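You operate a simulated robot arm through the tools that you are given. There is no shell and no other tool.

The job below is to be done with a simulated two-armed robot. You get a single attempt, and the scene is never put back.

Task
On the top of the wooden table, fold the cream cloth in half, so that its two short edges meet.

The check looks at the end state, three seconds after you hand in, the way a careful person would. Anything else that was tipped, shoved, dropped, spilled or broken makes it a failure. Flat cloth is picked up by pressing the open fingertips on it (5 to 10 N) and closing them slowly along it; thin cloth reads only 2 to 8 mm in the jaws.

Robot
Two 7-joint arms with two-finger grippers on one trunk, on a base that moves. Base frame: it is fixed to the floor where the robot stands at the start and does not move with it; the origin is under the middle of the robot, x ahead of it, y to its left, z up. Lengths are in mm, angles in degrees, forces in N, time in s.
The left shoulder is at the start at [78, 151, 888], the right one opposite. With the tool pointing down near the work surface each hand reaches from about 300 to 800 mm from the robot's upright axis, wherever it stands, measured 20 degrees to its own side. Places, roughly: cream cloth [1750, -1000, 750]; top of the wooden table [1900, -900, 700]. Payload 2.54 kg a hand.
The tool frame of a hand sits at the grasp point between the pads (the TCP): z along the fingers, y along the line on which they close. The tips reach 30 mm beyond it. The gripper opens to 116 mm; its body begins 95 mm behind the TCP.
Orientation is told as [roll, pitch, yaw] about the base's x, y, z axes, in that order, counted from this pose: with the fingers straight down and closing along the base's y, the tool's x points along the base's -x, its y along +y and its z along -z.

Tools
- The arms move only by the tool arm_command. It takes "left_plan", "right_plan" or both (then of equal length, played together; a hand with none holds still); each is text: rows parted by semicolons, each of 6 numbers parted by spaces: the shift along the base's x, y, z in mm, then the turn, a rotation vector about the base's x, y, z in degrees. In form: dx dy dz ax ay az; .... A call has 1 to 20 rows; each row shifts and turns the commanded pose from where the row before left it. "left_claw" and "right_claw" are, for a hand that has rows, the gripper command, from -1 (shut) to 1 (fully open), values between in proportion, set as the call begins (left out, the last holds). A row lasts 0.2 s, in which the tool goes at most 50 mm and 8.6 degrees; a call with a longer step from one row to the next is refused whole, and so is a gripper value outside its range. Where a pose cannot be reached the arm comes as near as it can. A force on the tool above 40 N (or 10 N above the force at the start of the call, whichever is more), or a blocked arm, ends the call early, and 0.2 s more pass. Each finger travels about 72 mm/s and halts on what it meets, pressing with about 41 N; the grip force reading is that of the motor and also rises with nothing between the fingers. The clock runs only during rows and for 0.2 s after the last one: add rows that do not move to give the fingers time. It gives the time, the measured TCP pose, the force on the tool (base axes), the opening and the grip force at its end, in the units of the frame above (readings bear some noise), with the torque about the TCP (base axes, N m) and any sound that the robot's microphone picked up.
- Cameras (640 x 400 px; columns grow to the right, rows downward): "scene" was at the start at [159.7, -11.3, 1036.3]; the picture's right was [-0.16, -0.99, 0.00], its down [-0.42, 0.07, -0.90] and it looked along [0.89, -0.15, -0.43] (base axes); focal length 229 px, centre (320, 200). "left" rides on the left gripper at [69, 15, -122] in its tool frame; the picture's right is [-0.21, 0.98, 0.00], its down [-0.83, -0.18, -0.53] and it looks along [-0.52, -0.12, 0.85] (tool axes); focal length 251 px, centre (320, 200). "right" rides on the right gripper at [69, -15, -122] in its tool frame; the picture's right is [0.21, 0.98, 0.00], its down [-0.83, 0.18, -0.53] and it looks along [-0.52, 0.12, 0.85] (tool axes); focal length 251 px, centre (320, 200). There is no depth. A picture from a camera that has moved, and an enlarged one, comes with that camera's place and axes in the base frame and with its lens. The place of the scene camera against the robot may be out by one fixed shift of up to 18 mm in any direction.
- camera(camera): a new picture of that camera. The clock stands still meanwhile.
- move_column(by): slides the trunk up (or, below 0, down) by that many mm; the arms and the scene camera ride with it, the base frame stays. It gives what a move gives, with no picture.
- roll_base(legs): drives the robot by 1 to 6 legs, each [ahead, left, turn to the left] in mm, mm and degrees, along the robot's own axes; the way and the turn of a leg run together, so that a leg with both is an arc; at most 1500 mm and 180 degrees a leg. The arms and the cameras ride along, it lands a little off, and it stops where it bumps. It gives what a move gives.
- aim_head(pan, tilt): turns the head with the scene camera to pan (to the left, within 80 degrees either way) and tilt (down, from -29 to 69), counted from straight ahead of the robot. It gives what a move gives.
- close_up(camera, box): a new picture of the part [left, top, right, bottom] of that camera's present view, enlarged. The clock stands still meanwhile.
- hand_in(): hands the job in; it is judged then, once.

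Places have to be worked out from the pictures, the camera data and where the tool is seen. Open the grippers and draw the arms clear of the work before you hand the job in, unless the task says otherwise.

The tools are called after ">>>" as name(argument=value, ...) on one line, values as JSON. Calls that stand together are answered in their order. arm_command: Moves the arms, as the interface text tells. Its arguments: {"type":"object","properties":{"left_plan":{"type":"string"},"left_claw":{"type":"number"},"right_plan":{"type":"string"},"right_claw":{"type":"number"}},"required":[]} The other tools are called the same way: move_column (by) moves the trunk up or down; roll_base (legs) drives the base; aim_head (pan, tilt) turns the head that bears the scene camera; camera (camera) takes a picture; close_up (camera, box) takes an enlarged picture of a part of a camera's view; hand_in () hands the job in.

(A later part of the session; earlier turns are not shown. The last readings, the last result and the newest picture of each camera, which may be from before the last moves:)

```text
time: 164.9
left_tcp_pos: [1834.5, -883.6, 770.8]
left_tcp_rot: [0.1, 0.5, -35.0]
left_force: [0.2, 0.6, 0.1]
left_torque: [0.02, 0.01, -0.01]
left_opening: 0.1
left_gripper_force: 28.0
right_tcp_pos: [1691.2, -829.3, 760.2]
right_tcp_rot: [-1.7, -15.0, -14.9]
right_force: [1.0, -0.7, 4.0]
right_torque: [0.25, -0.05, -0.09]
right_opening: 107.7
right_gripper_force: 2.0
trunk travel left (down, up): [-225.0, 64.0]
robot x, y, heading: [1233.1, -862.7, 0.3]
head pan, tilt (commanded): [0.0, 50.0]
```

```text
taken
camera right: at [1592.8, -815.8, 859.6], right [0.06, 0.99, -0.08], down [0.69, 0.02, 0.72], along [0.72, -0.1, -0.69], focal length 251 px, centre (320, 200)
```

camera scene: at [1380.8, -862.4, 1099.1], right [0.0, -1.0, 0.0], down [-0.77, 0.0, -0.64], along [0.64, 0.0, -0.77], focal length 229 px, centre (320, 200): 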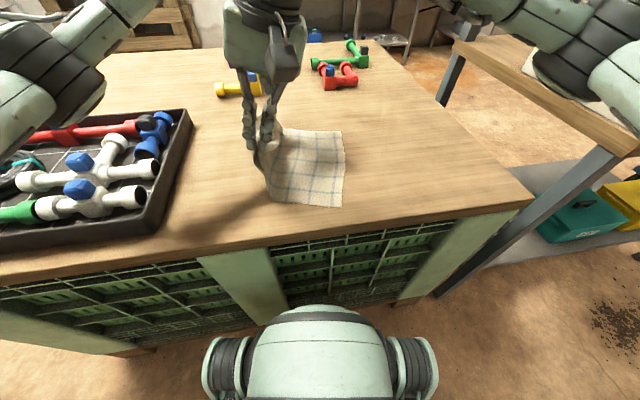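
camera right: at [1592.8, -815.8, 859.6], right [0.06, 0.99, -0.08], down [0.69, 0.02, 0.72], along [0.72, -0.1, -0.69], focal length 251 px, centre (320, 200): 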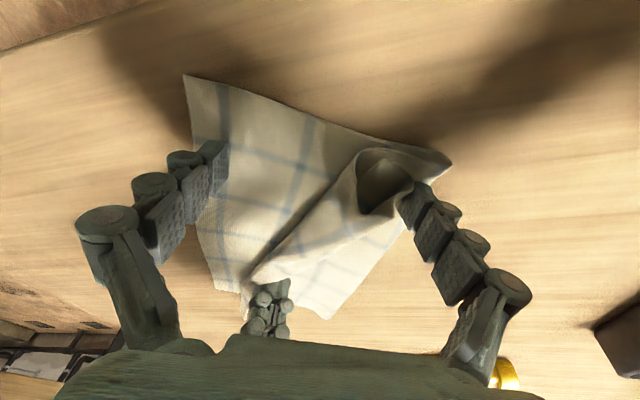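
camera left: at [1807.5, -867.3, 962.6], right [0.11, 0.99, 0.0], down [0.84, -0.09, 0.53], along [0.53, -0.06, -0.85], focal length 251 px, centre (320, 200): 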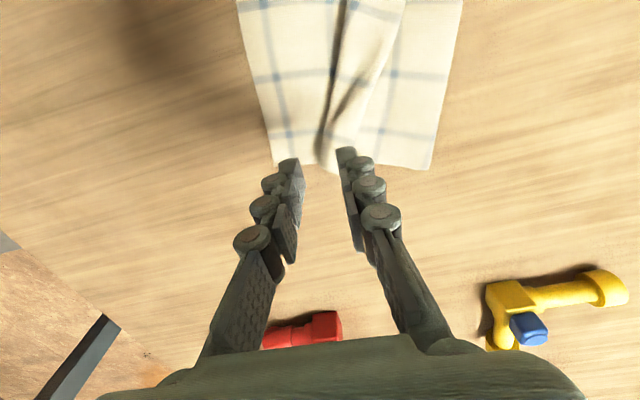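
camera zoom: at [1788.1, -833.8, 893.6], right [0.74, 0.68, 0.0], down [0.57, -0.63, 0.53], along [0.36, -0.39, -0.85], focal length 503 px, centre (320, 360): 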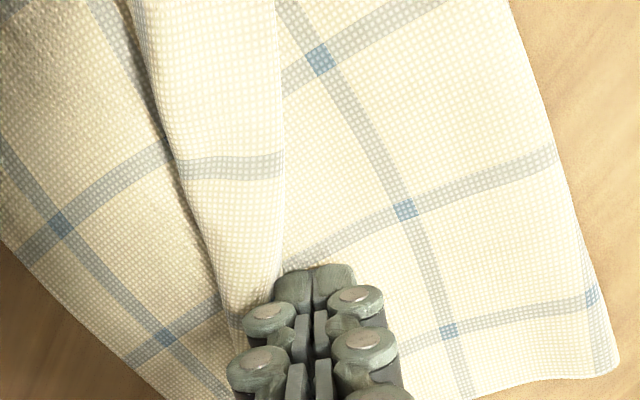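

The pinned cloth stays while the top layer slides right relative to the crease. I'll keep pushing until the top layer gets taut and the flap rolls over.

>>> arm_command(left_plan="-0.5 -4 0 0 0 0;-0.5 -4 0 0 0 0;-0.5 -4 0 0 0 0;-0.5 -4 0 0 0 0;-0.5 -4 0 0 0 0;0 0 0 0 0 0")

>>> close_up(camera="left", box=[160, 20, 480, 220])

>>> camera(camera="right")

```text
time: 166.3
left_tcp_pos: [1830.9, -904.3, 770.4]
left_tcp_rot: [0.1, 0.4, -35.0]
left_force: [-0.3, -0.2, 0.4]
left_torque: [0.0, -0.01, -0.03]
left_opening: 0.0
left_gripper_force: 28.3
right_tcp_pos: [1692.0, -830.4, 760.2]
right_tcp_rot: [-1.8, -14.9, -14.8]
right_force: [1.0, -0.6, 3.8]
right_torque: [0.26, -0.05, -0.05]
right_opening: 107.9
right_gripper_force: 1.7
trunk travel left (down, up): [-225.0, 64.0]
robot x, y, heading: [1238.8, -866.9, 0.2]
head pan, tilt (commanded): [0.0, 50.0]
```

```text
2.00 times, centred on (320, 120) of left
camera zoom: at [1785.4, -853.7, 894.0], right [0.74, 0.68, 0.0], down [0.57, -0.63, 0.53], along [0.36, -0.39, -0.85], focal length 503 px, centre (320, 360)
```

zoom: 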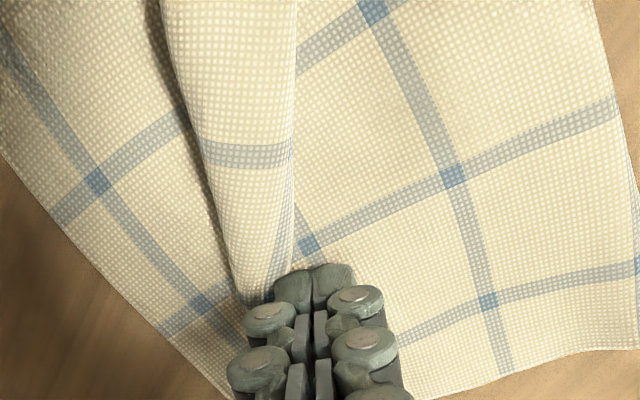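

```text
taken
camera right: at [1592.8, -815.8, 859.6], right [0.06, 0.99, -0.08], down [0.69, 0.02, 0.72], along [0.72, -0.1, -0.69], focal length 251 px, centre (320, 200)
```

right: 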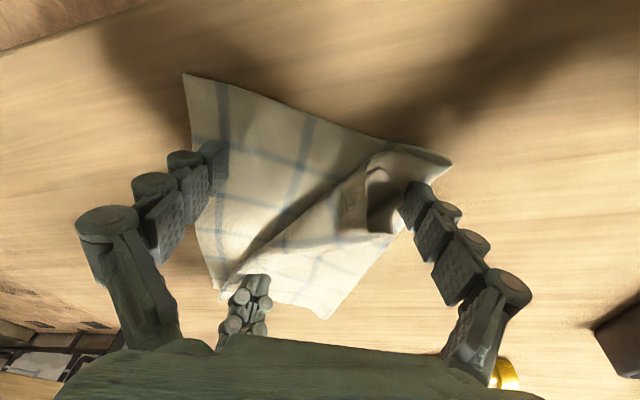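

It works: the far end of the top layer is nearing the right edge. I'll push further in small steps.

>>> arm_command(left_plan="-0.5 -4 0 0 0 0;-0.5 -4 0 0 0 0;-0.5 -4 0 0 0 0;-0.5 -4 0 0 0 0;0 0 0 0 0 0")

>>> close_up(camera="left", box=[160, 20, 480, 220])

>>> close_up(camera="scene", box=[250, 90, 400, 215])

```text
time: 167.5
left_tcp_pos: [1829.8, -920.8, 771.5]
left_tcp_rot: [0.1, 0.3, -35.2]
left_force: [0.2, 0.5, 0.7]
left_torque: [-0.02, -0.04, -0.01]
left_opening: 0.0
left_gripper_force: 28.9
right_tcp_pos: [1692.3, -830.0, 759.2]
right_tcp_rot: [-1.8, -14.9, -15.0]
right_force: [0.9, 0.2, 4.0]
right_torque: [0.22, -0.07, -0.02]
right_opening: 107.5
right_gripper_force: 2.0
trunk travel left (down, up): [-225.0, 64.0]
robot x, y, heading: [1234.6, -862.3, 0.2]
head pan, tilt (commanded): [0.0, 50.0]
```

```text
2.00 times, centred on (320, 120) of left
camera zoom: at [1783.3, -869.5, 893.9], right [0.74, 0.68, 0.0], down [0.57, -0.63, 0.53], along [0.36, -0.39, -0.85], focal length 503 px, centre (320, 360)
```

zoom: 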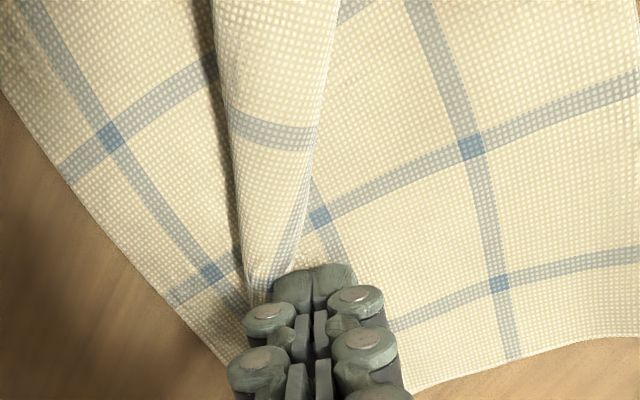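

```text
3.20 times, centred on (325, 152) of scene
camera zoom: at [1380.7, -862.5, 1099.2], right [0.0, -1.0, 0.0], down [-0.77, 0.0, -0.64], along [0.64, 0.0, -0.77], focal length 734 px, centre (304, 352)
```

zoom: 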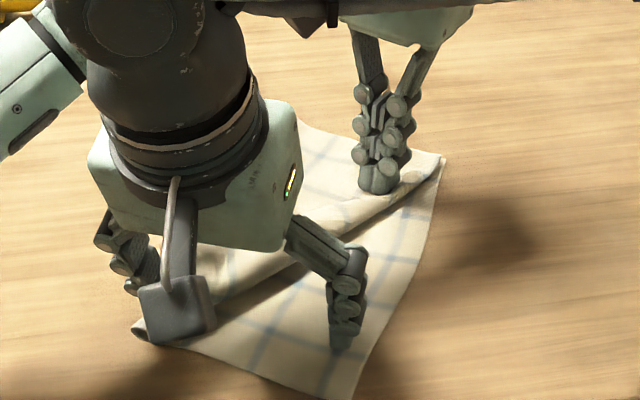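

The far end of the roll has reached the far-right corner. Now I'll press the left hand down to pin there, and free the right hand to push the near part of the roll to the right.

>>> arm_command(left_plan="0 0 -1.5 0 0 0;0 0 0 0 0 0")

>>> arm_command(left_plan="0 0 -1 0 0 0;0 0 0 0 0 0")

>>> arm_command(right_plan="0 0 8 0 0 0;-5 0 15 0 0 0;-8 0 20 0 0 0;-8 5 20 0 0 0;0 5 0 0 0 0;0 0 0 0 0 0")

>>> arm_command(right_plan="0 8 0 0 3 0;0 8 0 0 3 0;0 8 0 0 3 0;0 8 0 0 3 0;0 6 0 0 3 0;0 0 0 0 0 0;0 0 0 0 0 0", right_claw=-1)

>>> camera(camera="right")

>>> close_up(camera="scene", box=[250, 90, 400, 215])

```text
time: 168.1
left_tcp_pos: [1830.0, -919.0, 770.6]
left_tcp_rot: [0.1, 0.4, -35.1]
left_force: [-0.2, -0.2, 1.9]
left_torque: [0.0, 0.04, 0.0]
left_opening: 0.0
left_gripper_force: 28.6
right_tcp_pos: [1691.1, -830.0, 760.3]
right_tcp_rot: [-1.7, -14.9, -14.9]
right_force: [0.8, 0.4, 4.1]
right_torque: [0.21, -0.07, -0.08]
right_opening: 107.4
right_gripper_force: 1.7
trunk travel left (down, up): [-225.0, 64.0]
robot x, y, heading: [1236.2, -865.6, 0.1]
head pan, tilt (commanded): [0.0, 50.0]
```

```text
time: 168.7
left_tcp_pos: [1829.4, -920.5, 768.9]
left_tcp_rot: [0.1, 0.3, -35.1]
left_force: [0.7, -0.6, 8.6]
left_torque: [-0.07, 0.09, 0.0]
left_opening: 0.1
left_gripper_force: 28.5
right_tcp_pos: [1690.8, -831.1, 760.9]
right_tcp_rot: [-1.7, -14.9, -15.0]
right_force: [1.4, 0.5, 3.1]
right_torque: [0.17, -0.03, -0.08]
right_opening: 106.8
right_gripper_force: 1.6
trunk travel left (down, up): [-225.0, 64.0]
robot x, y, heading: [1237.9, -867.1, 0.3]
head pan, tilt (commanded): [0.0, 50.0]
```

```text
time: 170.1
left_tcp_pos: [1830.0, -920.2, 768.9]
left_tcp_rot: [0.1, 0.3, -35.1]
left_force: [1.8, -2.5, 14.0]
left_torque: [-0.09, 0.06, 0.01]
left_opening: 0.2
left_gripper_force: 28.2
right_tcp_pos: [1670.0, -817.3, 821.9]
right_tcp_rot: [-1.7, -14.9, -14.9]
right_force: [0.6, -0.3, 0.4]
right_torque: [-0.03, 0.02, 0.01]
right_opening: 104.9
right_gripper_force: 0.0
trunk travel left (down, up): [-225.0, 64.0]
robot x, y, heading: [1232.8, -865.8, 0.2]
head pan, tilt (commanded): [0.0, 50.0]
```

```text
time: 171.1
left_tcp_pos: [1829.7, -917.2, 770.2]
left_tcp_rot: [0.0, 0.4, -34.9]
left_force: [-3.0, -0.1, 10.7]
left_torque: [0.0, 0.18, 0.03]
left_opening: 0.0
left_gripper_force: 28.5
right_tcp_pos: [1669.9, -787.7, 826.6]
right_tcp_rot: [-4.4, -4.1, -14.1]
right_force: [-1.1, 0.6, 5.6]
right_torque: [0.16, -0.21, 0.08]
right_opening: 0.0
right_gripper_force: 26.8
trunk travel left (down, up): [-225.0, 64.0]
robot x, y, heading: [1236.8, -866.1, 0.4]
head pan, tilt (commanded): [0.0, 50.0]
stopped in row 4 (right hand): the force on the tool passed its limit at 49 N (the readings are from after the stop); the commanded pose is now the measured one
```

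```text
taken
camera right: at [1591.7, -774.9, 943.1], right [0.04, 1.0, -0.09], down [0.82, 0.02, 0.58], along [0.58, -0.09, -0.81], focal length 251 px, centre (320, 200)
```

right: 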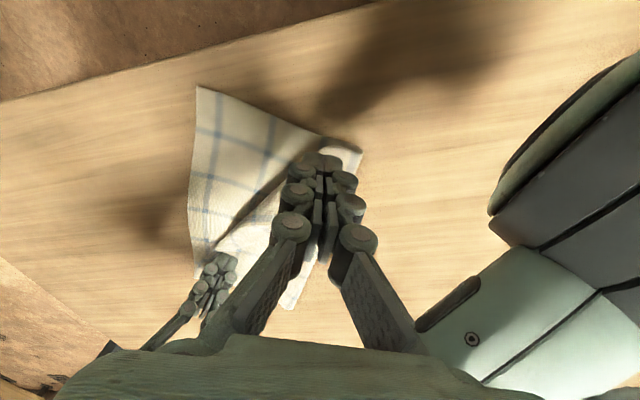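

```text
3.20 times, centred on (325, 152) of scene
camera zoom: at [1379.9, -862.5, 1099.1], right [0.0, -1.0, 0.0], down [-0.77, 0.0, -0.64], along [0.64, 0.0, -0.77], focal length 734 px, centre (304, 352)
```

zoom: 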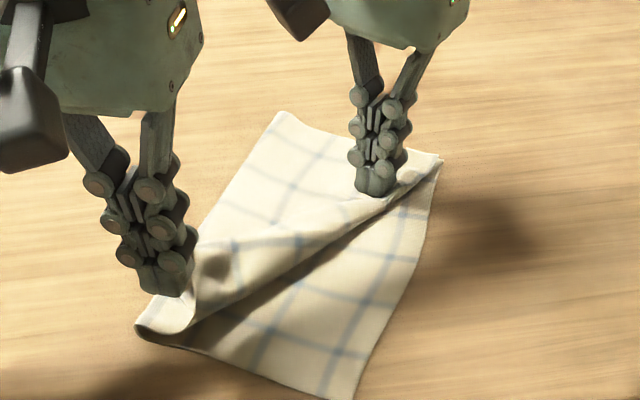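

The right wrist touched the left arm when I straightened it. I'll lean the right hand back again and check where the near roll's left side is relative to the fingertips.

>>> arm_command(right_plan="-3 -4 0 0 -4 0;0 0 0 0 -4 0;0 0 0 0 -4 0;0 0 0 0 0 0")

>>> arm_command(right_plan="4 5 0 0 0 0;4 5 -10 0 0 0;4 5 -15 0 0 0;4 0 -12 0 0 0;0 0 0 0 0 0")

>>> camera(camera="right")

>>> close_up(camera="scene", box=[250, 130, 370, 215])

```text
time: 172.1
left_tcp_pos: [1829.6, -918.2, 769.5]
left_tcp_rot: [0.0, 0.4, -34.7]
left_force: [-1.7, -2.5, 16.7]
left_torque: [-0.05, 0.22, 0.0]
left_opening: 0.1
left_gripper_force: 28.1
right_tcp_pos: [1665.4, -791.7, 825.9]
right_tcp_rot: [-1.4, -15.8, -14.8]
right_force: [0.6, 0.8, 0.5]
right_torque: [0.03, 0.0, -0.03]
right_opening: 0.1
right_gripper_force: 28.5
trunk travel left (down, up): [-225.0, 64.0]
robot x, y, heading: [1235.8, -864.7, 0.1]
head pan, tilt (commanded): [0.0, 50.0]
```

```text
time: 172.9
left_tcp_pos: [1830.1, -915.7, 768.4]
left_tcp_rot: [-0.2, 0.2, -34.7]
left_force: [-2.8, -1.0, 13.3]
left_torque: [-0.05, 0.23, 0.01]
left_opening: 0.0
left_gripper_force: 28.5
right_tcp_pos: [1675.6, -779.3, 812.6]
right_tcp_rot: [-1.0, -16.1, -14.7]
right_force: [-5.8, -5.1, 9.0]
right_torque: [0.95, -0.67, 0.22]
right_opening: 0.2
right_gripper_force: 28.5
trunk travel left (down, up): [-225.0, 64.0]
robot x, y, heading: [1232.6, -869.0, -0.0]
head pan, tilt (commanded): [0.0, 50.0]
stopped in row 3 (right hand): the force on the tool passed its limit at 63 N (the readings are from after the stop); the commanded pose is now the measured one
```

```text
taken
camera right: at [1575.7, -766.0, 909.6], right [0.05, 1.0, -0.08], down [0.67, 0.02, 0.74], along [0.74, -0.09, -0.67], focal length 251 px, centre (320, 200)
```

right: 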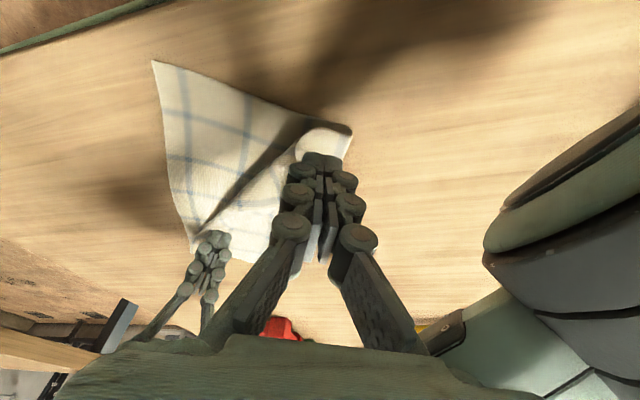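

```text
4.71 times, centred on (310, 172) of scene
camera zoom: at [1379.8, -862.5, 1099.2], right [0.0, -1.0, 0.0], down [-0.77, 0.0, -0.64], along [0.64, 0.0, -0.77], focal length 1079 px, centre (367, 329)
```

zoom: 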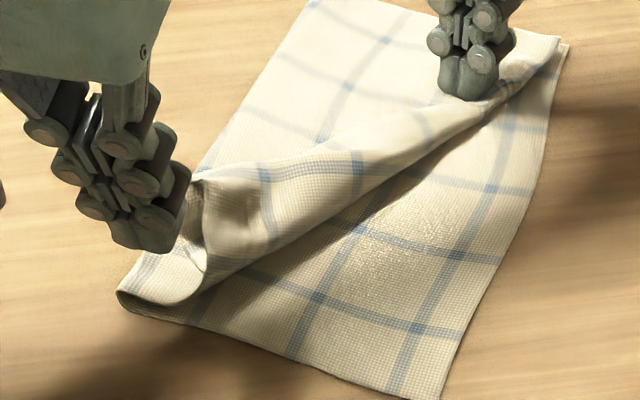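

The right hand is blocked by the left arm there. It's more natural to swap roles: the right hand pins the far-right corner and the left hand pushes the near-left part of the flap. I'll retract the right hand first, then move the left up and away to the left.

>>> arm_command(right_plan="-6 -6 6 0 0 0;-6 -8 10 0 0 0;0 -15 15 0 0 0;0 -25 15 0 0 0;0 -30 10 0 0 0;0 -30 0 0 0 0;0 0 0 0 0 0")

>>> arm_command(left_plan="0 0 8 0 0 0;0 8 15 0 0 0;0 20 20 0 0 3;0 30 20 0 0 3;-10 30 10 0 0 3;-20 30 0 0 0 3;-20 30 0 0 0 3;-20 10 0 0 0 3;0 0 0 0 0 0")

>>> camera(camera="right")

>>> close_up(camera="scene", box=[240, 90, 400, 215])

```text
time: 174.5
left_tcp_pos: [1829.3, -916.2, 768.4]
left_tcp_rot: [-0.2, 0.3, -34.6]
left_force: [-1.6, -0.3, 23.6]
left_torque: [-0.02, 0.25, 0.02]
left_opening: 0.0
left_gripper_force: 29.0
right_tcp_pos: [1662.5, -894.5, 866.2]
right_tcp_rot: [-1.2, -16.2, -14.6]
right_force: [-0.4, 0.1, 0.0]
right_torque: [0.01, 0.05, 0.02]
right_opening: 0.0
right_gripper_force: 28.2
trunk travel left (down, up): [-225.0, 64.0]
robot x, y, heading: [1234.4, -869.9, 0.2]
head pan, tilt (commanded): [0.0, 50.0]
```

```text
time: 176.5
left_tcp_pos: [1760.3, -758.2, 836.3]
left_tcp_rot: [-0.3, 0.5, -16.5]
left_force: [0.3, 0.0, -0.9]
left_torque: [-0.04, -0.02, 0.01]
left_opening: 0.1
left_gripper_force: 28.1
right_tcp_pos: [1664.4, -894.9, 865.0]
right_tcp_rot: [-1.2, -15.9, -14.5]
right_force: [0.2, 0.5, -1.0]
right_torque: [-0.01, -0.01, 0.02]
right_opening: 0.0
right_gripper_force: 28.2
trunk travel left (down, up): [-225.0, 64.0]
robot x, y, heading: [1232.2, -867.2, 0.1]
head pan, tilt (commanded): [0.0, 50.0]
```

```text
taken
camera right: at [1563.8, -881.6, 962.9], right [0.05, 1.0, -0.08], down [0.68, 0.02, 0.74], along [0.73, -0.09, -0.67], focal length 251 px, centre (320, 200)
```

right: 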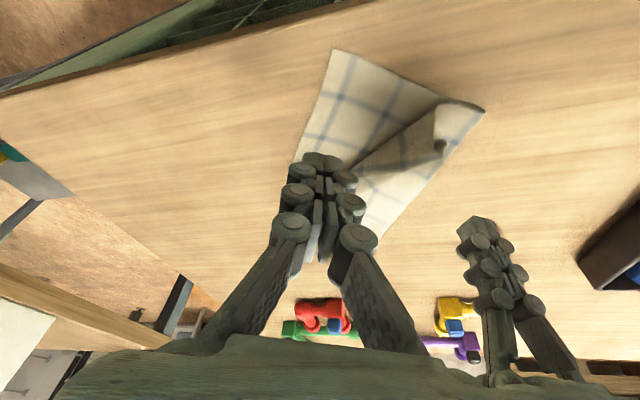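

```text
3.20 times, centred on (320, 152) of scene
camera zoom: at [1380.9, -862.7, 1099.1], right [0.0, -1.0, 0.0], down [-0.77, 0.0, -0.64], along [0.64, 0.0, -0.77], focal length 734 px, centre (320, 352)
```

zoom: 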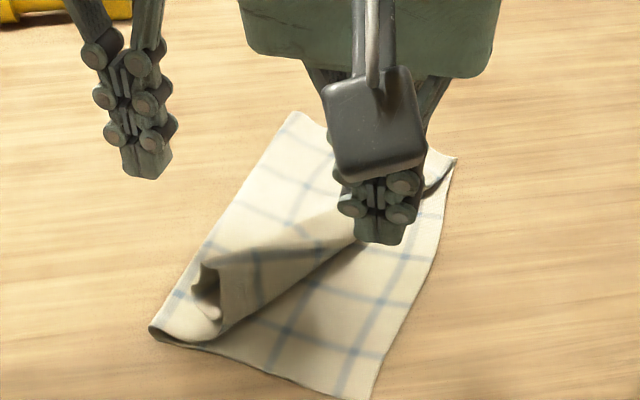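

Now I'll take the right hand over to pin the far-right corner area at about (1842,-940).

>>> arm_command(right_plan="25 -6 0 0 4 0;25 -7 0 0 4 0;25 -7 0 0 4 0;25 -7 0 0 3 0;26 -7 0 0 0 0;26 -6 -5 0 0 0;26 -6 -15 0 0 0;0 0 -20 0 0 0;0 0 -20 0 0 0;0 0 -15 0 0 0;0 0 0 0 0 0")

>>> camera(camera="right")

>>> close_up(camera="scene", box=[240, 90, 400, 215])

```text
time: 178.9
left_tcp_pos: [1760.9, -759.3, 836.7]
left_tcp_rot: [-0.4, 0.5, -16.5]
left_force: [0.3, 0.7, -1.0]
left_torque: [0.02, 0.01, -0.02]
left_opening: 0.0
left_gripper_force: 28.2
right_tcp_pos: [1844.9, -941.0, 791.8]
right_tcp_rot: [-4.9, -1.4, -14.0]
right_force: [-0.1, 0.1, 1.1]
right_torque: [-0.02, -0.01, -0.01]
right_opening: 0.2
right_gripper_force: 28.8
trunk travel left (down, up): [-225.0, 64.0]
robot x, y, heading: [1236.8, -864.6, 0.3]
head pan, tilt (commanded): [0.0, 50.0]
```

```text
taken
camera right: at [1772.9, -927.6, 911.7], right [0.03, 1.0, -0.09], down [0.84, 0.02, 0.54], along [0.54, -0.09, -0.84], focal length 251 px, centre (320, 200)
```

right: 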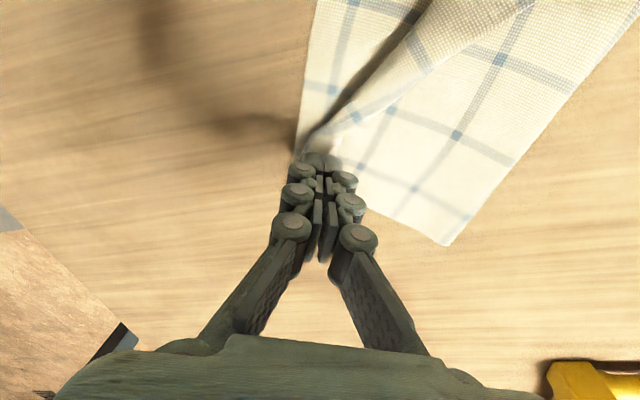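

```text
3.20 times, centred on (320, 152) of scene
camera zoom: at [1380.9, -862.6, 1099.1], right [0.0, -1.0, 0.0], down [-0.77, 0.0, -0.64], along [0.64, 0.0, -0.77], focal length 734 px, centre (320, 352)
```

zoom: 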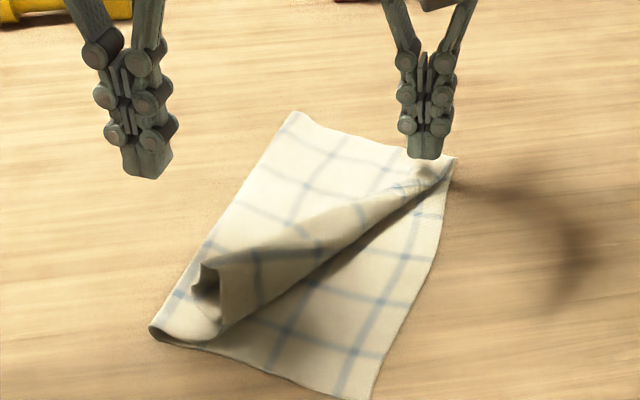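

The right tips are above the far-right corner where the fold ends. I'll lower to pin it.

>>> arm_command(right_plan="0 0 -8 0 0 0;0 0 -8 0 0 0;0 0 -3 0 0 0;0 0 0 0 0 0")

>>> arm_command(right_plan="0 0 -2 0 0 0;0 0 0 0 0 0")

```text
time: 179.9
left_tcp_pos: [1760.4, -759.7, 836.5]
left_tcp_rot: [-0.3, 0.5, -16.7]
left_force: [-0.6, -0.4, 0.2]
left_torque: [0.0, 0.01, 0.01]
left_opening: 0.1
left_gripper_force: 28.9
right_tcp_pos: [1842.8, -939.5, 772.0]
right_tcp_rot: [-5.0, -1.4, -14.0]
right_force: [0.0, -1.0, 0.0]
right_torque: [-0.02, -0.02, 0.02]
right_opening: 0.0
right_gripper_force: 28.8
trunk travel left (down, up): [-225.0, 64.0]
robot x, y, heading: [1232.9, -862.2, 0.2]
head pan, tilt (commanded): [0.0, 50.0]
```

```text
time: 180.5
left_tcp_pos: [1761.1, -758.3, 837.5]
left_tcp_rot: [-0.3, 0.4, -16.6]
left_force: [0.1, 0.4, -0.3]
left_torque: [-0.01, -0.02, -0.03]
left_opening: 0.0
left_gripper_force: 28.6
right_tcp_pos: [1844.3, -940.2, 770.0]
right_tcp_rot: [-5.0, -1.4, -14.0]
right_force: [-1.5, -1.1, 3.0]
right_torque: [-0.01, 0.03, 0.0]
right_opening: 0.2
right_gripper_force: 28.5
trunk travel left (down, up): [-225.0, 64.0]
robot x, y, heading: [1231.3, -865.8, 0.0]
head pan, tilt (commanded): [0.0, 50.0]
```

I'll press the right pin a bit more, then set the left hand (turned -45°) on the main layer just behind the flap's free edge at about (1753,-802).

>>> arm_command(right_plan="0 0 -1 0 0 0;0 0 0 0 0 0")

>>> arm_command(left_plan="-1 -8 0 0 0 -5;-1 -8 0 0 0 -6;-2 -9 0 0 0 -6;-2 -9 -10 0 0 -6;-2 -9 -15 0 0 -5;0 0 -15 0 0 0;0 0 -15 0 0 0;0 0 0 0 0 0")

>>> close_up(camera="left", box=[160, 20, 480, 220])

>>> close_up(camera="scene", box=[240, 90, 400, 215])

```text
time: 181.1
left_tcp_pos: [1760.5, -759.8, 836.1]
left_tcp_rot: [-0.2, 0.5, -16.5]
left_force: [-0.9, 0.5, -0.5]
left_torque: [0.02, -0.01, -0.01]
left_opening: 0.0
left_gripper_force: 28.9
right_tcp_pos: [1843.9, -938.8, 770.6]
right_tcp_rot: [-4.9, -1.6, -14.1]
right_force: [1.7, -1.8, 5.7]
right_torque: [-0.05, 0.02, 0.02]
right_opening: 0.0
right_gripper_force: 28.3
trunk travel left (down, up): [-225.0, 64.0]
robot x, y, heading: [1234.3, -864.0, 0.8]
head pan, tilt (commanded): [0.0, 50.0]
```

```text
time: 182.9
left_tcp_pos: [1753.0, -802.1, 784.4]
left_tcp_rot: [-0.4, 0.4, -44.6]
left_force: [0.6, -1.4, 0.9]
left_torque: [0.0, 0.0, 0.01]
left_opening: 0.0
left_gripper_force: 28.4
right_tcp_pos: [1842.7, -939.6, 769.7]
right_tcp_rot: [-5.0, -1.5, -13.9]
right_force: [2.0, -1.7, 9.0]
right_torque: [-0.01, 0.03, -0.04]
right_opening: 0.1
right_gripper_force: 29.2
trunk travel left (down, up): [-225.0, 64.0]
robot x, y, heading: [1238.2, -867.2, 0.4]
head pan, tilt (commanded): [0.0, 50.0]
```

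```text
2.00 times, centred on (320, 120) of left
camera zoom: at [1715.4, -744.4, 907.6], right [0.84, 0.55, -0.01], down [0.47, -0.71, 0.53], along [0.28, -0.45, -0.85], focal length 503 px, centre (320, 360)
```

zoom: 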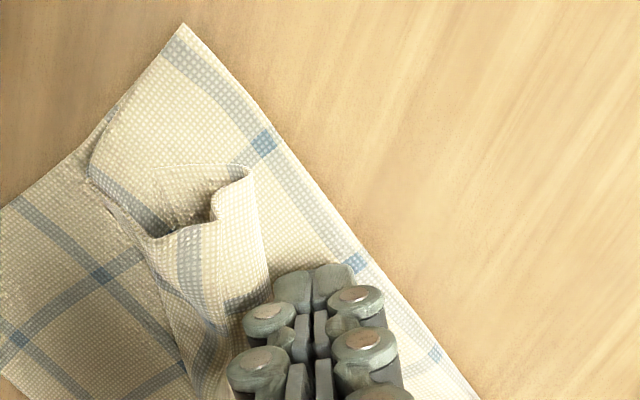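

```text
3.20 times, centred on (320, 152) of scene
camera zoom: at [1380.4, -862.6, 1099.3], right [0.0, -1.0, 0.0], down [-0.77, 0.0, -0.64], along [0.64, 0.0, -0.77], focal length 734 px, centre (320, 352)
```

zoom: 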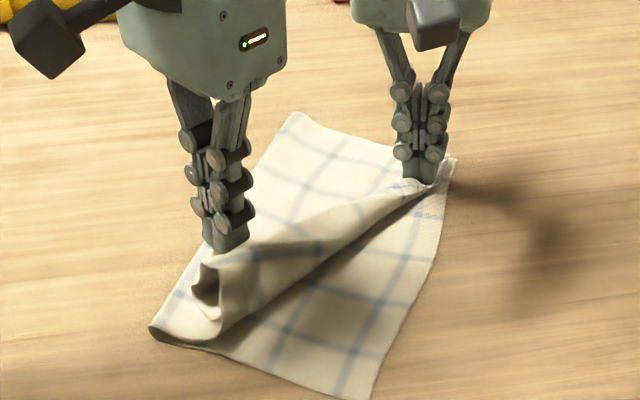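

The left tips stand right behind the flap's raised wall. I'll lower and push the roll toward the near-right in steps.

>>> arm_command(left_plan="1 2 -8 0 0 0;0 0 -5 0 0 0;0 0 0 0 0 0")

>>> arm_command(left_plan="-2.4 -3.2 -0.5 0 0 0;-2.4 -3.2 0 0 0 0;-2.4 -3.2 0 0 0 0;-2.4 -3.2 0 0 0 0;-2.4 -3.2 0 0 0 0;-2.4 -3.2 0 0 0 0;-2.4 -3.2 0 0 0 0;0 0 0 0 0 0")

>>> close_up(camera="left", box=[160, 20, 480, 220])

>>> close_up(camera="scene", box=[240, 90, 400, 215])

```text
time: 183.7
left_tcp_pos: [1754.2, -799.9, 773.8]
left_tcp_rot: [-0.2, 0.4, -44.6]
left_force: [1.2, 0.3, 0.3]
left_torque: [0.01, 0.01, 0.02]
left_opening: 0.0
left_gripper_force: 28.1
right_tcp_pos: [1843.9, -939.9, 769.9]
right_tcp_rot: [-5.1, -1.5, -14.0]
right_force: [2.1, -1.0, 9.0]
right_torque: [0.01, -0.03, 0.02]
right_opening: 0.0
right_gripper_force: 29.4
trunk travel left (down, up): [-225.0, 64.0]
robot x, y, heading: [1230.1, -862.2, 0.1]
head pan, tilt (commanded): [0.0, 50.0]
```

```text
time: 185.5
left_tcp_pos: [1737.9, -820.0, 771.6]
left_tcp_rot: [-0.1, 0.4, -44.6]
left_force: [-0.3, 0.3, -0.3]
left_torque: [0.01, 0.01, 0.01]
left_opening: 0.0
left_gripper_force: 29.1
right_tcp_pos: [1843.1, -938.6, 770.5]
right_tcp_rot: [-5.0, -1.4, -14.0]
right_force: [2.1, -1.8, 9.2]
right_torque: [0.03, 0.01, 0.0]
right_opening: 0.0
right_gripper_force: 28.4
trunk travel left (down, up): [-225.0, 64.0]
robot x, y, heading: [1231.7, -866.6, 0.2]
head pan, tilt (commanded): [0.0, 50.0]
```

```text
2.00 times, centred on (320, 120) of left
camera zoom: at [1700.5, -762.8, 894.6], right [0.84, 0.55, -0.01], down [0.47, -0.71, 0.53], along [0.28, -0.45, -0.85], focal length 503 px, centre (320, 360)
```

zoom: 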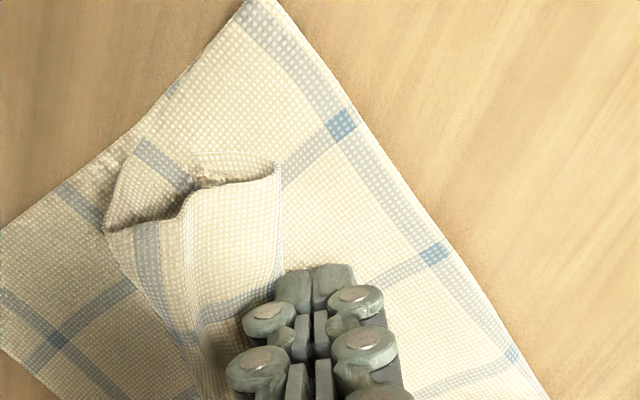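

```text
3.20 times, centred on (320, 152) of scene
camera zoom: at [1380.3, -862.6, 1099.3], right [0.0, -1.0, 0.0], down [-0.77, 0.0, -0.64], along [0.64, 0.0, -0.77], focal length 734 px, centre (320, 352)
```

zoom: 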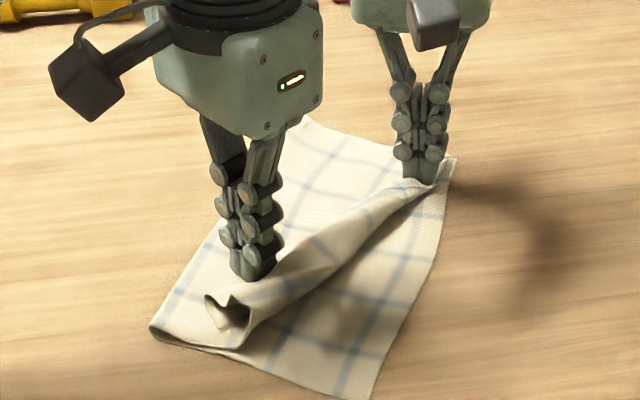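

Unrolling nicely. I'll keep pushing.

>>> arm_command(left_plan="-2.4 -3.2 -0.3 0 0 0;-2.4 -3.2 0 0 0 0;-2.4 -3.2 0 0 0 0;-2.4 -3.2 0 0 0 0;-2.4 -3.2 0 0 0 0;-2.4 -3.2 0 0 0 0;-2.4 -3.2 0 0 0 0;-2.4 -3.2 0 0 0 0;0 0 0 0 0 0")

>>> close_up(camera="left", box=[160, 20, 480, 220])

>>> close_up(camera="scene", box=[240, 90, 400, 215])

```text
time: 187.5
left_tcp_pos: [1717.7, -846.8, 770.6]
left_tcp_rot: [-0.4, 0.4, -44.7]
left_force: [-0.5, -0.2, 0.2]
left_torque: [-0.01, 0.02, 0.0]
left_opening: 0.2
left_gripper_force: 29.1
right_tcp_pos: [1842.4, -939.4, 769.2]
right_tcp_rot: [-4.9, -1.4, -14.0]
right_force: [2.5, -0.3, 9.2]
right_torque: [0.03, 0.01, -0.01]
right_opening: 0.3
right_gripper_force: 28.7
trunk travel left (down, up): [-225.0, 64.0]
robot x, y, heading: [1232.4, -864.0, 0.3]
head pan, tilt (commanded): [0.0, 50.0]
```

```text
2.00 times, centred on (320, 120) of left
camera zoom: at [1681.1, -788.7, 893.9], right [0.84, 0.55, -0.01], down [0.47, -0.71, 0.53], along [0.28, -0.45, -0.85], focal length 503 px, centre (320, 360)
```

zoom: 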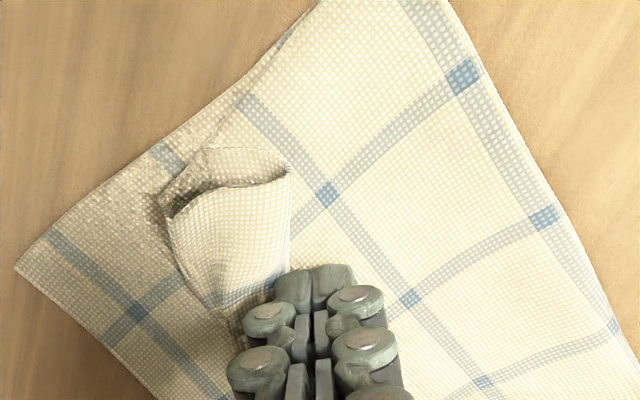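

```text
3.20 times, centred on (320, 152) of scene
camera zoom: at [1380.3, -862.6, 1099.3], right [0.0, -1.0, 0.0], down [-0.77, 0.0, -0.64], along [0.64, 0.0, -0.77], focal length 734 px, centre (320, 352)
```

zoom: 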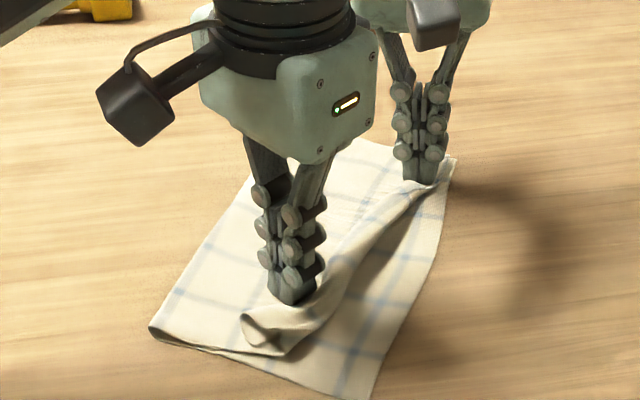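

Almost there: the roll has nearly opened. I'll continue pushing toward the right edge.

>>> arm_command(left_plan="-2.2 -3.4 0 0 0 0;-2.2 -3.4 0 0 0 0;-2.2 -3.4 0 0 0 0;-2.2 -3.4 0 0 0 0;-2.2 -3.4 0 0 0 0;-2.2 -3.4 0 0 0 0;0 0 0 0 0 0")

>>> close_up(camera="left", box=[160, 20, 480, 220])

>>> close_up(camera="scene", box=[240, 90, 400, 215])

```text
time: 189.1
left_tcp_pos: [1704.3, -865.5, 771.5]
left_tcp_rot: [-0.2, 0.5, -44.6]
left_force: [-0.2, 0.8, 0.9]
left_torque: [0.0, 0.02, 0.0]
left_opening: 0.0
left_gripper_force: 29.3
right_tcp_pos: [1844.7, -938.3, 771.0]
right_tcp_rot: [-5.1, -1.3, -14.0]
right_force: [2.6, -0.8, 8.0]
right_torque: [0.02, 0.02, 0.0]
right_opening: 0.0
right_gripper_force: 28.8
trunk travel left (down, up): [-225.0, 64.0]
robot x, y, heading: [1235.4, -866.0, 0.5]
head pan, tilt (commanded): [0.0, 50.0]
```

```text
2.00 times, centred on (320, 120) of left
camera zoom: at [1667.7, -808.9, 894.5], right [0.84, 0.55, -0.01], down [0.47, -0.71, 0.53], along [0.28, -0.45, -0.85], focal length 503 px, centre (320, 360)
```

zoom: 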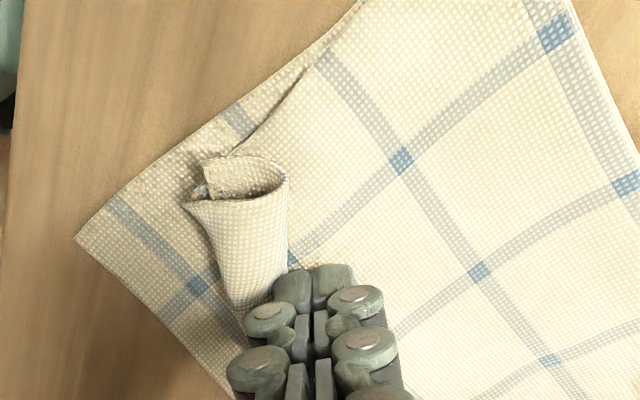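

```text
3.20 times, centred on (320, 152) of scene
camera zoom: at [1380.3, -862.6, 1099.3], right [0.0, -1.0, 0.0], down [-0.77, 0.0, -0.64], along [0.64, 0.0, -0.77], focal length 734 px, centre (320, 352)
```

zoom: 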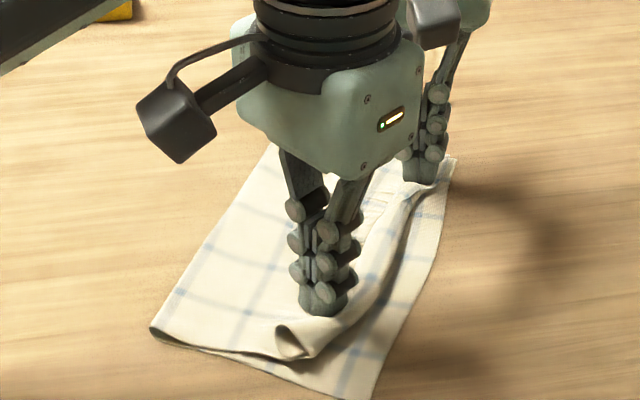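

The remaining roll is ~25 mm and close to the right edge. A few more steps toward the right.

>>> arm_command(left_plan="-2 -3.5 0 0 0 0;-2 -3.5 0 0 0 0;-2 -3.5 0 0 0 0;-2 -3.5 0 0 0 0;-2 -3.5 0 0 0 0;0 0 0 0 0 0")

>>> close_up(camera="left", box=[160, 20, 480, 220])

>>> close_up(camera="scene", box=[240, 90, 400, 215])

```text
time: 190.5
left_tcp_pos: [1693.9, -884.7, 770.0]
left_tcp_rot: [-0.3, 0.4, -44.5]
left_force: [0.1, 0.9, -0.2]
left_torque: [-0.02, -0.03, 0.0]
left_opening: 0.2
left_gripper_force: 28.2
right_tcp_pos: [1843.5, -938.2, 770.6]
right_tcp_rot: [-5.0, -1.4, -14.0]
right_force: [2.1, -0.5, 9.7]
right_torque: [-0.01, 0.0, 0.02]
right_opening: 0.1
right_gripper_force: 28.6
trunk travel left (down, up): [-225.0, 64.0]
robot x, y, heading: [1233.8, -867.9, 0.4]
head pan, tilt (commanded): [0.0, 50.0]
```

```text
2.00 times, centred on (320, 120) of left
camera zoom: at [1658.3, -826.8, 893.3], right [0.84, 0.55, -0.01], down [0.47, -0.71, 0.53], along [0.28, -0.45, -0.85], focal length 503 px, centre (320, 360)
```

zoom: 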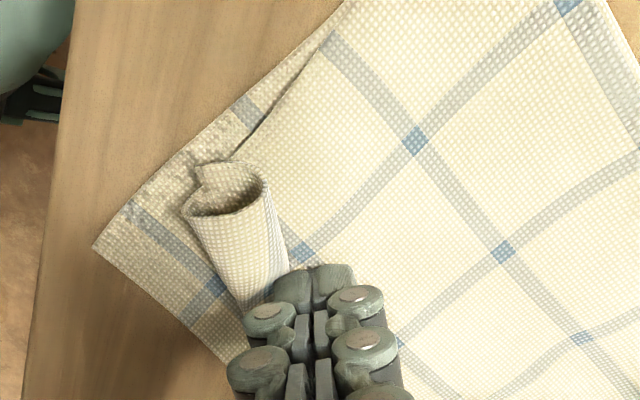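

```text
3.20 times, centred on (320, 152) of scene
camera zoom: at [1380.3, -862.6, 1099.3], right [0.0, -1.0, 0.0], down [-0.77, 0.0, -0.64], along [0.64, 0.0, -0.77], focal length 734 px, centre (320, 352)
```

zoom: 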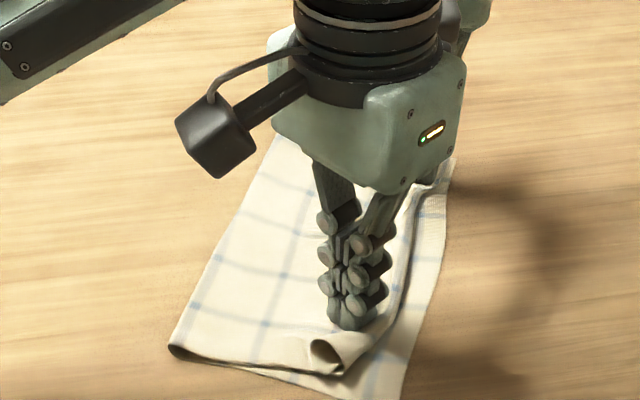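

The top layer is now taut and the cloth starts to follow, with a ~25 mm roll left at the right. I'll look closely at the roll's near end.

>>> close_up(camera="left", box=[200, 80, 330, 180])

>>> close_up(camera="scene", box=[285, 165, 375, 225])

>>> camera(camera="right")

```text
4.00 times, centred on (265, 130) of left
camera zoom: at [1658.3, -826.8, 893.3], right [0.84, 0.55, -0.01], down [0.47, -0.71, 0.53], along [0.28, -0.45, -0.85], focal length 1006 px, centre (540, 480)
```

zoom: 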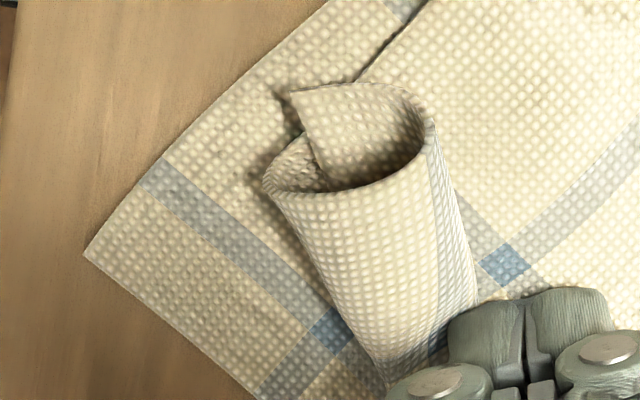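

```text
6.67 times, centred on (330, 195) of scene
camera zoom: at [1380.3, -862.6, 1099.3], right [0.0, -1.0, 0.0], down [-0.77, 0.0, -0.64], along [0.64, 0.0, -0.77], focal length 1529 px, centre (253, 233)
```

zoom: 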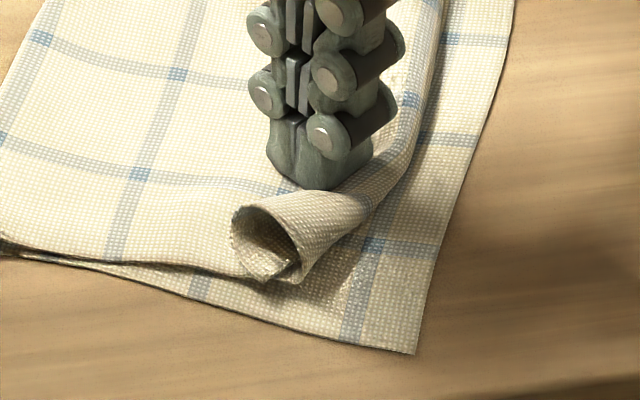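

```text
taken
camera right: at [1771.8, -926.1, 890.6], right [0.03, 1.0, -0.09], down [0.84, 0.02, 0.54], along [0.54, -0.09, -0.84], focal length 251 px, centre (320, 200)
```

right: 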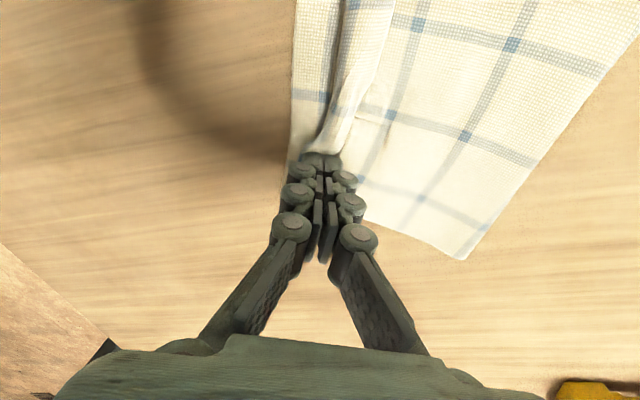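

The near end is a ~21 mm roll lying at (1656,-863)–(1677,-907); its end should go to the near-right corner NR ≈(1620,-906). I'll lift the left hand, touch the top of the roll lightly and drag it toward NR so it rolls open like a tread.

>>> arm_command(left_plan="2 3 12 0 0 0;2 4 15 0 0 0;-8 4 5 0 0 0;-12 4 0 0 0 0;-12 2 0 0 0 0;0 0 0 0 0 0")

>>> close_up(camera="left", box=[160, 40, 420, 220])

>>> close_up(camera="scene", box=[285, 155, 375, 225])

```text
time: 191.9
left_tcp_pos: [1668.1, -867.8, 800.6]
left_tcp_rot: [-0.2, 0.4, -44.6]
left_force: [1.3, 1.0, -0.1]
left_torque: [0.02, -0.02, -0.03]
left_opening: 0.0
left_gripper_force: 28.5
right_tcp_pos: [1842.2, -939.7, 769.8]
right_tcp_rot: [-5.1, -1.3, -14.0]
right_force: [3.3, -0.8, 9.4]
right_torque: [0.02, -0.01, -0.01]
right_opening: 0.0
right_gripper_force: 28.4
trunk travel left (down, up): [-225.0, 64.0]
robot x, y, heading: [1235.9, -866.0, 0.1]
head pan, tilt (commanded): [0.0, 50.0]
```

```text
2.22 times, centred on (290, 130) of left
camera zoom: at [1631.6, -809.1, 924.1], right [0.84, 0.55, -0.01], down [0.47, -0.71, 0.53], along [0.28, -0.45, -0.85], focal length 559 px, centre (387, 356)
```

zoom: 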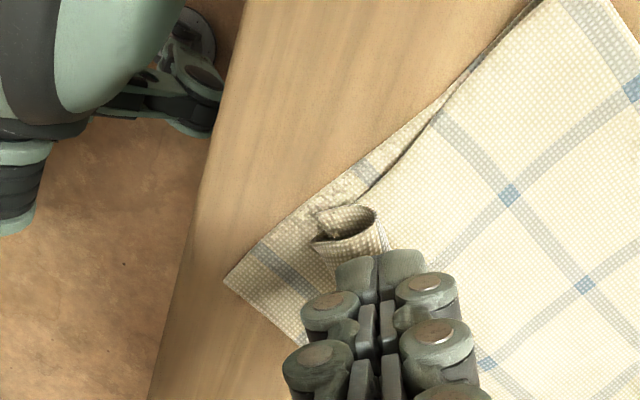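

```text
5.71 times, centred on (330, 190) of scene
camera zoom: at [1380.3, -862.6, 1099.3], right [0.0, -1.0, 0.0], down [-0.77, 0.0, -0.64], along [0.64, 0.0, -0.77], focal length 1310 px, centre (263, 257)
```

zoom: 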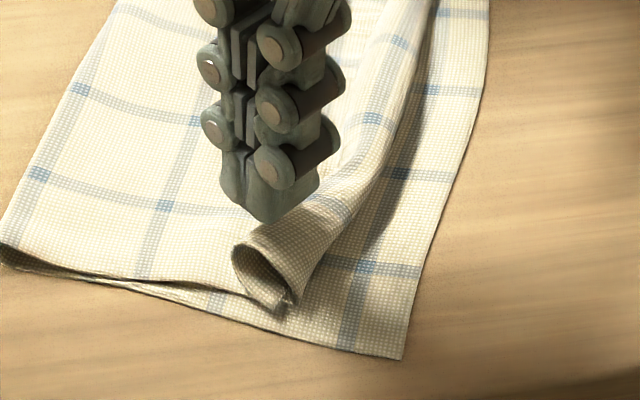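

The tips need to be ~13 mm nearer and 5 mm right to sit on the roll. I'll do that and come down onto its top.

>>> arm_command(left_plan="-7 -3 0 0 0 0;-6 -2 -5 0 0 0;0 0 -6 0 0 0;0 0 -4 0 0 0;0 0 0 0 0 0")

>>> close_up(camera="left", box=[160, 40, 420, 220])

>>> close_up(camera="scene", box=[285, 155, 375, 225])

```text
time: 193.1
left_tcp_pos: [1655.1, -873.4, 786.9]
left_tcp_rot: [-0.2, 0.4, -44.6]
left_force: [0.3, -0.2, -0.4]
left_torque: [-0.01, 0.02, -0.05]
left_opening: 0.0
left_gripper_force: 28.5
right_tcp_pos: [1843.1, -938.7, 770.6]
right_tcp_rot: [-5.0, -1.4, -13.9]
right_force: [2.4, -0.7, 9.4]
right_torque: [0.0, -0.01, -0.02]
right_opening: 0.0
right_gripper_force: 28.9
trunk travel left (down, up): [-225.0, 64.0]
robot x, y, heading: [1235.0, -867.8, 0.2]
head pan, tilt (commanded): [0.0, 50.0]
```

```text
2.22 times, centred on (290, 130) of left
camera zoom: at [1618.2, -814.5, 910.1], right [0.84, 0.55, -0.01], down [0.47, -0.71, 0.53], along [0.28, -0.45, -0.85], focal length 559 px, centre (387, 356)
```

zoom: 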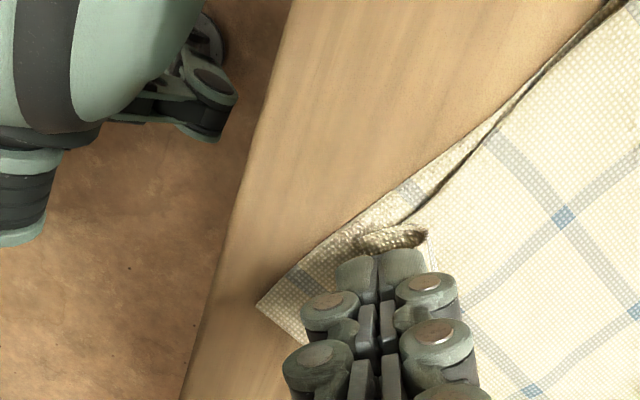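

```text
5.71 times, centred on (330, 190) of scene
camera zoom: at [1380.3, -862.6, 1099.3], right [0.0, -1.0, 0.0], down [-0.77, 0.0, -0.64], along [0.64, 0.0, -0.77], focal length 1310 px, centre (263, 257)
```

zoom: 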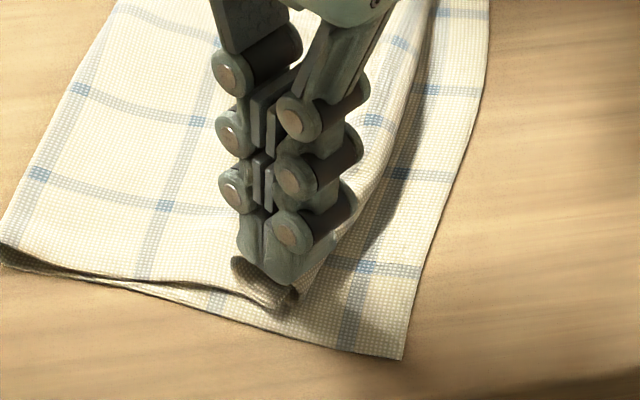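

The tips sit on the roll's near end. I'll compress it a little and drag toward NR.

>>> arm_command(left_plan="0 0 -4 0 0 0;0 0 -4 0 0 0;-2.2 -2.6 0 0 0 0;-2.2 -2.6 0 0 0 0;-2.2 -2.6 0 0 0 0;-2.2 -2.6 0 0 0 0;-2.2 -2.6 0 0 0 0;-2.2 -2.6 0 0 0 0;0 0 0 0 0 0")

>>> close_up(camera="left", box=[160, 40, 420, 220])

>>> close_up(camera="scene", box=[285, 155, 375, 225])

```text
time: 195.1
left_tcp_pos: [1641.4, -889.6, 780.6]
left_tcp_rot: [-0.3, 0.3, -44.6]
left_force: [0.3, -0.1, -0.1]
left_torque: [-0.02, 0.0, 0.02]
left_opening: 0.0
left_gripper_force: 28.6
right_tcp_pos: [1843.9, -938.6, 770.7]
right_tcp_rot: [-5.1, -1.3, -14.1]
right_force: [2.6, -1.0, 9.4]
right_torque: [0.02, 0.05, -0.01]
right_opening: 0.0
right_gripper_force: 28.5
trunk travel left (down, up): [-225.0, 64.0]
robot x, y, heading: [1233.8, -866.0, 0.4]
head pan, tilt (commanded): [0.0, 50.0]
```

```text
2.22 times, centred on (290, 130) of left
camera zoom: at [1604.3, -831.0, 903.2], right [0.84, 0.55, -0.01], down [0.47, -0.71, 0.53], along [0.28, -0.45, -0.85], focal length 559 px, centre (387, 356)
```

zoom: 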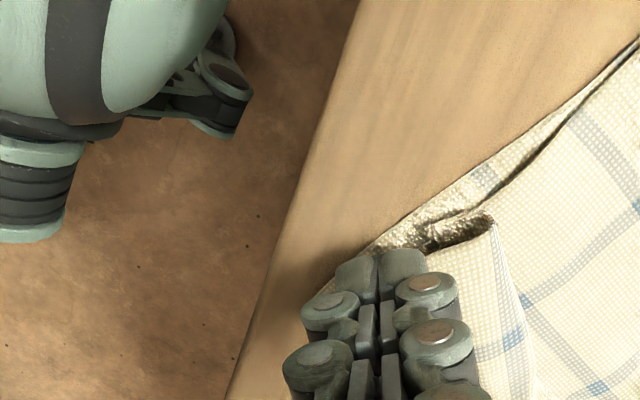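

```text
5.71 times, centred on (330, 190) of scene
camera zoom: at [1380.3, -862.6, 1099.3], right [0.0, -1.0, 0.0], down [-0.77, 0.0, -0.64], along [0.64, 0.0, -0.77], focal length 1310 px, centre (263, 257)
```

zoom: 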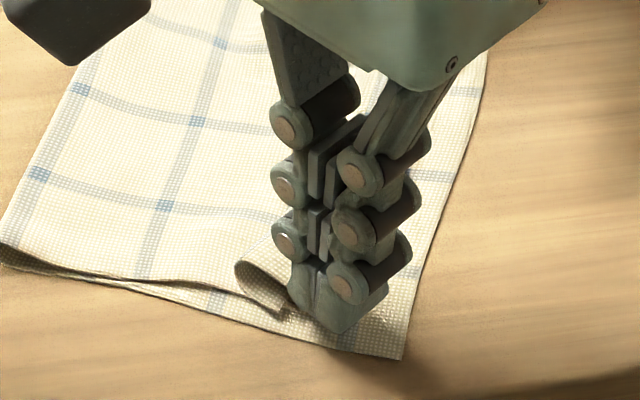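

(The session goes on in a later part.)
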